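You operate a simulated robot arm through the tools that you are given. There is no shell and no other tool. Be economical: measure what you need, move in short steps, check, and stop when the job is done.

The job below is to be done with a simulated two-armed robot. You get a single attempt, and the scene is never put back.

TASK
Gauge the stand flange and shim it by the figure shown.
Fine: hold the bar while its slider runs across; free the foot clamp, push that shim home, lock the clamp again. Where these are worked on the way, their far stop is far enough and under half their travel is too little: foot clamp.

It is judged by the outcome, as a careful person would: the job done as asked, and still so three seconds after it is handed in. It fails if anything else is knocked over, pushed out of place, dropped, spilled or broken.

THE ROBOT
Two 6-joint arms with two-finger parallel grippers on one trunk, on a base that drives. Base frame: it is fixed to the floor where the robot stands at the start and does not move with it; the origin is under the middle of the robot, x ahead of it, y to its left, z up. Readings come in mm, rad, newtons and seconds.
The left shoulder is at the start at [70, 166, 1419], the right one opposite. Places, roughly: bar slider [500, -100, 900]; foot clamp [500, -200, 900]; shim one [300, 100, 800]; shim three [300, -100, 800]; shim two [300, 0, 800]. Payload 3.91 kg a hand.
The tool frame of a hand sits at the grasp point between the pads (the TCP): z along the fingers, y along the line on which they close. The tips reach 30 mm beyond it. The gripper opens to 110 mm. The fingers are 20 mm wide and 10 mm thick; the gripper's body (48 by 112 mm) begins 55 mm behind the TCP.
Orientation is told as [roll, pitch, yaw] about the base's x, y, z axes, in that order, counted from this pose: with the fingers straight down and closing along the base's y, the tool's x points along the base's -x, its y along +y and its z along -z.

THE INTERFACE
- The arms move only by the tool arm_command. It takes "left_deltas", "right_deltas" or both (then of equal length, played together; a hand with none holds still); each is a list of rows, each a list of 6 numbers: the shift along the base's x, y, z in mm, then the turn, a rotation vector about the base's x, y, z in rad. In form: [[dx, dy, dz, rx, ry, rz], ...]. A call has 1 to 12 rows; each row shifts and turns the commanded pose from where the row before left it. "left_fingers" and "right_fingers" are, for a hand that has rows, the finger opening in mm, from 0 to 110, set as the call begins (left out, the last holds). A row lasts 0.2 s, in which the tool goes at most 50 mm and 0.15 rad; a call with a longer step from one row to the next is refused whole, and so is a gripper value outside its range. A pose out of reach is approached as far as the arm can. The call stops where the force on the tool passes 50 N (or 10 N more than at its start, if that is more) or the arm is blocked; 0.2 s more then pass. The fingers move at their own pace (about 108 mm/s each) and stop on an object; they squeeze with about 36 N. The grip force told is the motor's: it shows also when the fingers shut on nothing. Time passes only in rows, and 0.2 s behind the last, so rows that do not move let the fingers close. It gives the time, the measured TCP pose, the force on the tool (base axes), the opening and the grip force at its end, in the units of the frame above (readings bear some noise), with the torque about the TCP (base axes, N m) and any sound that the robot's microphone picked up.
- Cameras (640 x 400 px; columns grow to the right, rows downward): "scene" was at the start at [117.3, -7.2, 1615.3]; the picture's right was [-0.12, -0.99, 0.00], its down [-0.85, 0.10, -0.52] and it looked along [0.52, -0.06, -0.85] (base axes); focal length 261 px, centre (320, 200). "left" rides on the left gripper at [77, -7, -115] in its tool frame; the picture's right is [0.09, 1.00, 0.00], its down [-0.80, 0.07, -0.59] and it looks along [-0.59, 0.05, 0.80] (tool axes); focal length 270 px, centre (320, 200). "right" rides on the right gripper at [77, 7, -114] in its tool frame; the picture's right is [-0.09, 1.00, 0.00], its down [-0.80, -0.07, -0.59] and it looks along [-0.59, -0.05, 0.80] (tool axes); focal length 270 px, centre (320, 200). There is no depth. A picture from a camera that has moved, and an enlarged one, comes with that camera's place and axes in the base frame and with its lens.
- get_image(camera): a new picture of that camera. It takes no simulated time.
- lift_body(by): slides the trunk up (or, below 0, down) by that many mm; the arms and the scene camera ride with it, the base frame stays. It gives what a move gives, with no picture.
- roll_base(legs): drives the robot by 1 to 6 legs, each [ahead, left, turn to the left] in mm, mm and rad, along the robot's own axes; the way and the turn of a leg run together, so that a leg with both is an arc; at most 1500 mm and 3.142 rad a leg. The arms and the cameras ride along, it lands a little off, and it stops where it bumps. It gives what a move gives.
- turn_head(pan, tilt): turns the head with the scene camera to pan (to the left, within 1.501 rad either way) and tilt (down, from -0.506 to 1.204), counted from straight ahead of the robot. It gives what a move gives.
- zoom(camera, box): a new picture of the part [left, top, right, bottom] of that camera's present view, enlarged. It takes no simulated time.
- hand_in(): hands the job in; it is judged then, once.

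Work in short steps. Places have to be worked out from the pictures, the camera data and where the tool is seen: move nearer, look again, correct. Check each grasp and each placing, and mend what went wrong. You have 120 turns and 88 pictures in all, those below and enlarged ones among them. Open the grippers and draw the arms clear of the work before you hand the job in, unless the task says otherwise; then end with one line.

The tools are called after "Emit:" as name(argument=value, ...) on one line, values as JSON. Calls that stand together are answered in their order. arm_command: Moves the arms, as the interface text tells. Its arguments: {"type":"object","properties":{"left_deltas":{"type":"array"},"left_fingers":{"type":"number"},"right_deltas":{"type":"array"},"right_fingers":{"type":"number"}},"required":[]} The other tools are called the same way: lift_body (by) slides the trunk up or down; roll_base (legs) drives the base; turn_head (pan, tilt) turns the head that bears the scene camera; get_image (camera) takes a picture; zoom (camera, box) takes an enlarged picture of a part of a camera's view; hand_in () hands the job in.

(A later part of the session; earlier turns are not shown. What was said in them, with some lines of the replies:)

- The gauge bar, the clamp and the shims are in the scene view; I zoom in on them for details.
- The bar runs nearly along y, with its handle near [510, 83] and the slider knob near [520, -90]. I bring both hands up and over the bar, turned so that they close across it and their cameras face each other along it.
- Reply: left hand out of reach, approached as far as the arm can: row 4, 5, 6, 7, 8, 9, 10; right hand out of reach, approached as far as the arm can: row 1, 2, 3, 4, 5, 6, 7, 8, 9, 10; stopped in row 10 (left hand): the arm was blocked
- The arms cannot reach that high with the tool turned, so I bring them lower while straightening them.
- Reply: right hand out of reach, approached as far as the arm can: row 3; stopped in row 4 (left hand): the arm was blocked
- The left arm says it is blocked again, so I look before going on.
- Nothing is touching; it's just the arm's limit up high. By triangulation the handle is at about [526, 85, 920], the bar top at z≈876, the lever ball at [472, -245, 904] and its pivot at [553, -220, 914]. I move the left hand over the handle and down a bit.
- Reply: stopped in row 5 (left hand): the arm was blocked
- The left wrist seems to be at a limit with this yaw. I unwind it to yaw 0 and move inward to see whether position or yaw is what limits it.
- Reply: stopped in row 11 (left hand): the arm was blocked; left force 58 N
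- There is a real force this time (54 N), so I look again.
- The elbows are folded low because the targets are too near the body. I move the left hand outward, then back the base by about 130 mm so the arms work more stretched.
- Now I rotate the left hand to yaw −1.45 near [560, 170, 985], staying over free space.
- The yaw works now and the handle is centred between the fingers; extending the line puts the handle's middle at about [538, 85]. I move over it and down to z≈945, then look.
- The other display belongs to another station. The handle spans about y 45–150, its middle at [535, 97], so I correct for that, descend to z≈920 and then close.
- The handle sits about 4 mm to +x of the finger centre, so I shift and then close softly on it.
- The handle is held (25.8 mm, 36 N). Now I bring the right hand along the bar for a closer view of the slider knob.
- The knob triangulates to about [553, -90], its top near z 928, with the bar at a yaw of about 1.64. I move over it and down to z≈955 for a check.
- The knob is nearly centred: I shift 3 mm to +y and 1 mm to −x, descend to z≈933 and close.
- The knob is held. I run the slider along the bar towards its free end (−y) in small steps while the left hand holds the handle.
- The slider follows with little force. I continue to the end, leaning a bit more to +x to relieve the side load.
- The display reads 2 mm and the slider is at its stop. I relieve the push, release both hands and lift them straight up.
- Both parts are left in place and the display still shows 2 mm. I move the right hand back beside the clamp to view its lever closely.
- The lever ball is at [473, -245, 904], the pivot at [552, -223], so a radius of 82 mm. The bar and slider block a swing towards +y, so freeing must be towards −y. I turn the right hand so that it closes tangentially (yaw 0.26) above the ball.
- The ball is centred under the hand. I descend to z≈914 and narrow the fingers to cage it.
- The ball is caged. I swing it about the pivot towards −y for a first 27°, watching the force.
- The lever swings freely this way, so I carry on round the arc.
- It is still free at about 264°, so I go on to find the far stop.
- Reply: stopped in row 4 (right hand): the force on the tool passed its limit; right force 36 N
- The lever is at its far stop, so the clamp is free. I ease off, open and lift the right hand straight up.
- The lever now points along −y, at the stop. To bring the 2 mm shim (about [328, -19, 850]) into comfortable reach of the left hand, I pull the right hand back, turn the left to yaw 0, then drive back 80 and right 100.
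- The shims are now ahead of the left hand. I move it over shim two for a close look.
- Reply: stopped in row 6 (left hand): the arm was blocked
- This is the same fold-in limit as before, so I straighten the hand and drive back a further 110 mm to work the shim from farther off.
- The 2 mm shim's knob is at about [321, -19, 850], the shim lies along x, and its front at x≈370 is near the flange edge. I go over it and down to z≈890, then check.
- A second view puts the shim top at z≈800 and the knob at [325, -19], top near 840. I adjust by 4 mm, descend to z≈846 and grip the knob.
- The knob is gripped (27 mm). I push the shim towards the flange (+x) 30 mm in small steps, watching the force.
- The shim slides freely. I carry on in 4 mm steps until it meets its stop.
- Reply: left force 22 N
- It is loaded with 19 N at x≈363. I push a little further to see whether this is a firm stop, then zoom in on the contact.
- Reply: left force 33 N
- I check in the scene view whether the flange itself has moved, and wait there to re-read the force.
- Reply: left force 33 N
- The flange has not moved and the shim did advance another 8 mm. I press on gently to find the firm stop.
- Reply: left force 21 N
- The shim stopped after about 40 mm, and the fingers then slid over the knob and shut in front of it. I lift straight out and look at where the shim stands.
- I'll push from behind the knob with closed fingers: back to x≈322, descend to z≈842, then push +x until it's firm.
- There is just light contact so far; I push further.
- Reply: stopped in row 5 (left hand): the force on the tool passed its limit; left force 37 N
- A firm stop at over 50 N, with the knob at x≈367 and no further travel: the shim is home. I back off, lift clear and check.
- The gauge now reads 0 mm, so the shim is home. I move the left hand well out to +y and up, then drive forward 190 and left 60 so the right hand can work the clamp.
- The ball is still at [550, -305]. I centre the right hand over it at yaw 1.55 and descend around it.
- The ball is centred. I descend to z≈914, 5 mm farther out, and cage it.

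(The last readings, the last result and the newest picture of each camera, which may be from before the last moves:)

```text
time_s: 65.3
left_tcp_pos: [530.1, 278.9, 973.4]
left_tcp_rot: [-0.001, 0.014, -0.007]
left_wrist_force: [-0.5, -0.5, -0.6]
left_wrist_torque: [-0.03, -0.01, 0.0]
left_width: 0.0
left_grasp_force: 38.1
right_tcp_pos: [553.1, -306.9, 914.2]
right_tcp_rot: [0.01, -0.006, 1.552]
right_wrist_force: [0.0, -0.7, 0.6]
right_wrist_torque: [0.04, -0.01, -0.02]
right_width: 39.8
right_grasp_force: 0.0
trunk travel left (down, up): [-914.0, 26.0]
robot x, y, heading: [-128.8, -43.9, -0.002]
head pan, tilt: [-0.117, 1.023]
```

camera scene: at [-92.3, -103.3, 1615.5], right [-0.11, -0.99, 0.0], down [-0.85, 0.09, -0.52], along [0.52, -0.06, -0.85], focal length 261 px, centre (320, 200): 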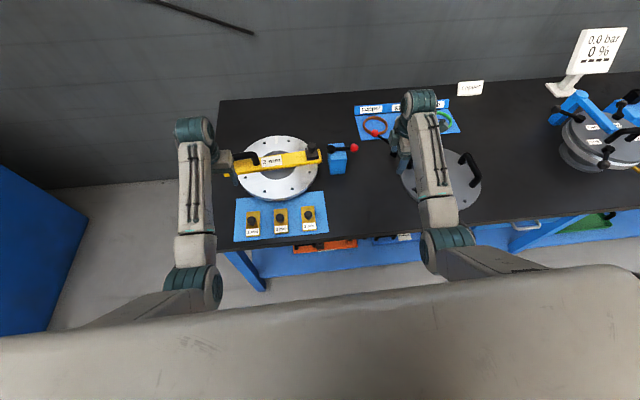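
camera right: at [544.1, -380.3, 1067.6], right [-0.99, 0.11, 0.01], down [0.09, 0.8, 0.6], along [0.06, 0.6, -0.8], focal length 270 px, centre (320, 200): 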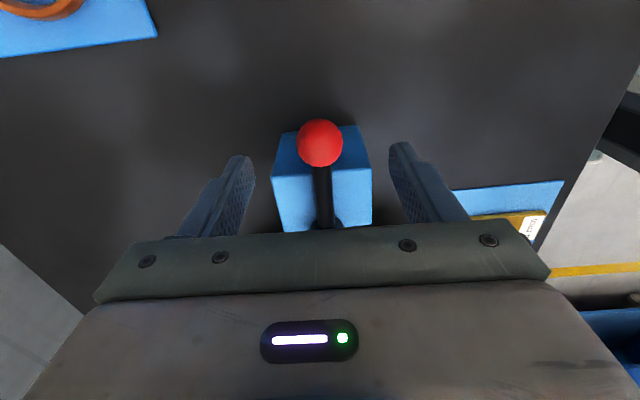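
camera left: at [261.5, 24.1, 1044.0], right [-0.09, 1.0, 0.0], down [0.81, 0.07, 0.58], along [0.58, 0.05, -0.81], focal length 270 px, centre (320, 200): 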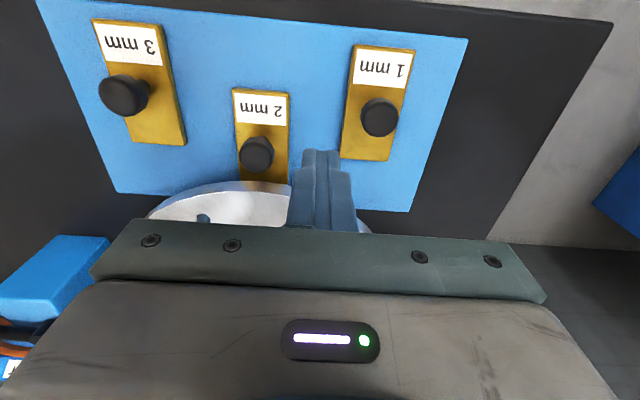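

It is caged. I swing the lever back clockwise towards its starting side.

Emit:
arm_command(right_deltas=[[-10.1, 0.5, 0, 0, 0, -0.12], [-10.1, 1.7, 0, 0, 0, -0.12], [-9.8, 2.9, 0, 0, 0, -0.12], [-9.4, 4.1, 0, 0, 0, -0.12], [-8.7, 5.1, 0, 0, 0, -0.12], [-8.1, 6.2, 0, 0, 0, -0.12], [-7.4, 7.1, 0, 0, 0, -0.12], [-6.4, 7.9, 0, 0, 0, -0.12]])

Emit:
get_image(camera="right")

```text
time_s: 67.1
left_tcp_pos: [529.1, 277.9, 973.3]
left_tcp_rot: [-0.002, 0.014, -0.005]
left_wrist_force: [0.1, -0.3, 0.7]
left_wrist_torque: [-0.01, 0.0, -0.01]
left_width: 0.0
left_grasp_force: 37.8
right_tcp_pos: [481.8, -271.8, 913.4]
right_tcp_rot: [0.01, -0.006, 0.588]
right_wrist_force: [0.1, -0.4, -1.0]
right_wrist_torque: [-0.01, -0.02, -0.04]
right_width: 40.1
right_grasp_force: 0.3
trunk travel left (down, up): [-914.0, 26.0]
robot x, y, heading: [-124.0, -41.6, -0.0]
head pan, tilt: [-0.117, 1.023]
```

```text
28 pictures are left
camera right: at [414.4, -310.1, 1027.0], right [-0.48, 0.88, 0.01], down [0.71, 0.38, 0.6], along [0.52, 0.29, -0.8], focal length 270 px, centre (320, 200)
```

right: 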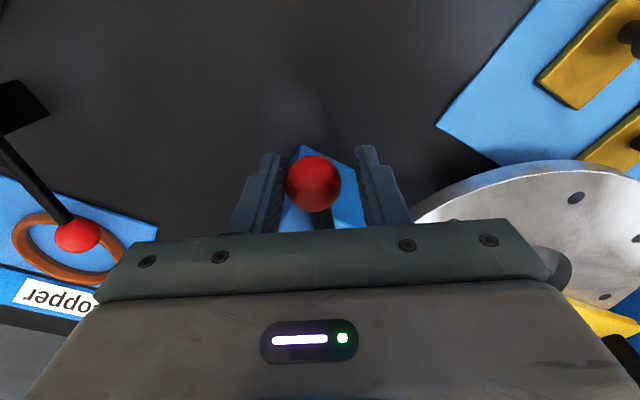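

It is following freely. I continue round past the start angle until the stop is felt.

Emit:
arm_command(right_deltas=[[-5.4, 8.6, 0, 0, 0, -0.12], [-4.4, 9.2, 0, 0, 0, -0.12], [-3.2, 9.7, 0, 0, 0, -0.12], [-2, 10, 0, 0, 0, -0.1], [-0.9, 6, 0, 0, 0, -0.06]])

Emit:
get_image(camera="right")

```text
time_s: 68.3
left_tcp_pos: [530.3, 272.3, 975.2]
left_tcp_rot: [0.003, 0.016, -0.008]
left_wrist_force: [-0.3, -0.5, 0.4]
left_wrist_torque: [0.01, -0.04, -0.03]
left_width: 0.0
left_grasp_force: 37.6
right_tcp_pos: [466.8, -234.5, 914.0]
right_tcp_rot: [0.009, -0.006, 0.067]
right_wrist_force: [11.0, -25.8, 1.8]
right_wrist_torque: [-0.34, -0.17, 0.12]
right_width: 53.0
right_grasp_force: 12.9
trunk travel left (down, up): [-914.0, 26.0]
robot x, y, heading: [-127.0, -41.1, 0.005]
head pan, tilt: [-0.117, 1.023]
```

```text
27 pictures are left
camera right: at [389.8, -234.0, 1027.3], right [0.02, 1.0, 0.01], down [0.8, -0.02, 0.6], along [0.6, -0.01, -0.8], focal length 270 px, centre (320, 200)
```

right: 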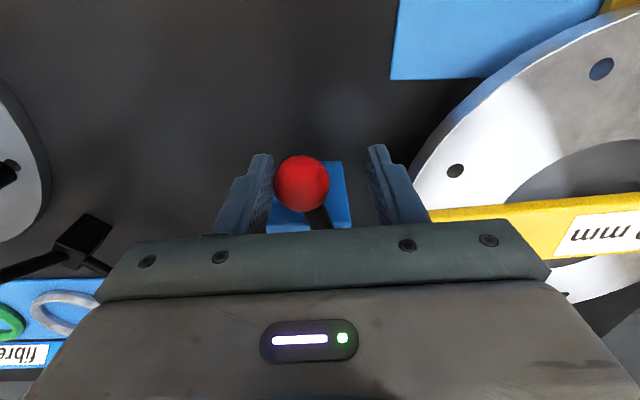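

There's 26 N against the near stop and the ball is back at [472, -245], its original locked place. I ease off, open, lift clear and check.

Emit:
arm_command(right_deltas=[[1, -8, 0, 0, 0, 0], [0, 0, 0, 0, 0, 0], [0, 0, 0, 0, 0, 0]], right_fingers=80)

Emit:
arm_command(right_deltas=[[0, 0, 15, 0, 0, 0], [0, 0, 20, 0, 0, 0], [0, 0, 25, 0, 0, 0], [5, -30, 10, 0, 0, 0], [10, -40, 0, 0, 0, 0], [10, -40, 0, 0, 0, 0]], left_deltas=[[0, 0, 0, 0, 0, 0], [0, 0, 0, 0, 0, 0], [0, 0, 0, 0, 0, 0], [0, 0, 0, 0, 0, 0], [0, 0, 0, 0, 0, 0], [0, 0, 0, 0, 0, 0]], left_fingers=100)

Emit:
zoom(camera="scene", box=[220, 120, 420, 270])

Emit:
get_image(camera="right")

```text
time_s: 69.1
left_tcp_pos: [528.2, 278.5, 973.0]
left_tcp_rot: [-0.004, 0.013, -0.005]
left_wrist_force: [-0.1, -0.2, -0.8]
left_wrist_torque: [0.06, 0.0, 0.0]
left_width: 0.1
left_grasp_force: 37.5
right_tcp_pos: [467.4, -235.9, 913.6]
right_tcp_rot: [0.01, -0.006, 0.071]
right_wrist_force: [0.0, 0.2, -1.2]
right_wrist_torque: [0.02, -0.02, -0.01]
right_width: 80.0
right_grasp_force: 0.1
trunk travel left (down, up): [-914.0, 26.0]
robot x, y, heading: [-125.3, -43.0, 0.001]
head pan, tilt: [-0.117, 1.023]
```

```text
time_s: 70.5
left_tcp_pos: [528.6, 277.6, 973.2]
left_tcp_rot: [-0.002, 0.014, -0.005]
left_wrist_force: [-0.2, -0.3, -0.2]
left_wrist_torque: [0.01, 0.03, 0.01]
left_width: 99.8
left_grasp_force: 0.1
right_tcp_pos: [493.9, -349.0, 983.2]
right_tcp_rot: [0.012, -0.006, 0.071]
right_wrist_force: [-0.6, 0.0, 0.4]
right_wrist_torque: [-0.01, 0.03, 0.03]
right_width: 79.9
right_grasp_force: 0.0
trunk travel left (down, up): [-914.0, 26.0]
robot x, y, heading: [-125.9, -44.0, 0.0]
head pan, tilt: [-0.117, 1.023]
```

```text
2.67 times, centred on (320, 195) of scene
camera zoom: at [-8.0, -50.0, 1615.3], right [-0.12, -0.99, 0.0], down [-0.85, 0.1, -0.52], along [0.52, -0.06, -0.85], focal length 697 px, centre (320, 213)
```

zoom: 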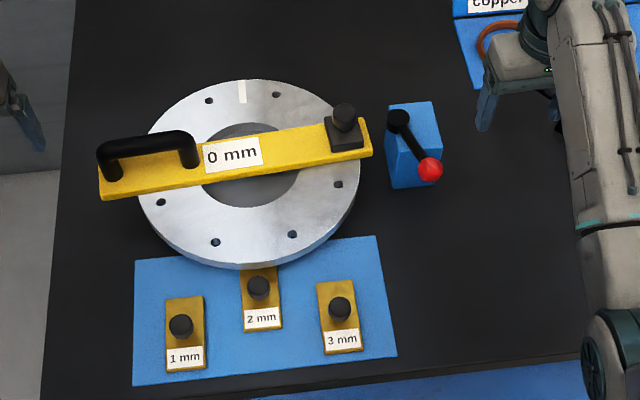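

```text
25 pictures are left
camera right: at [416.9, -349.4, 1097.2], right [0.02, 1.0, 0.01], down [0.8, -0.02, 0.6], along [0.6, 0.0, -0.8], focal length 270 px, centre (320, 200)
```

right: 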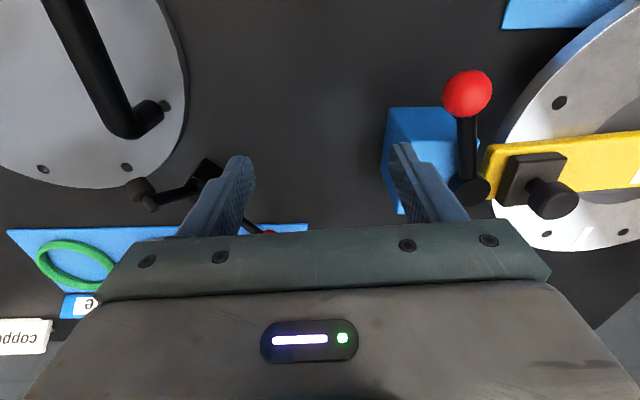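

The gauge reads 0 mm, the 2 mm shim is home, the lever is back at its locked stop ([473, -245]), and both hands are open and clear. I hand in.

Emit:
hand_in()

```text
The job is handed in.
```

I gauged the flange at 2 mm and pushed the 2 mm shim home; the gauge then read 0 mm. The foot clamp is locked again at its original stop, and the job is handed in.
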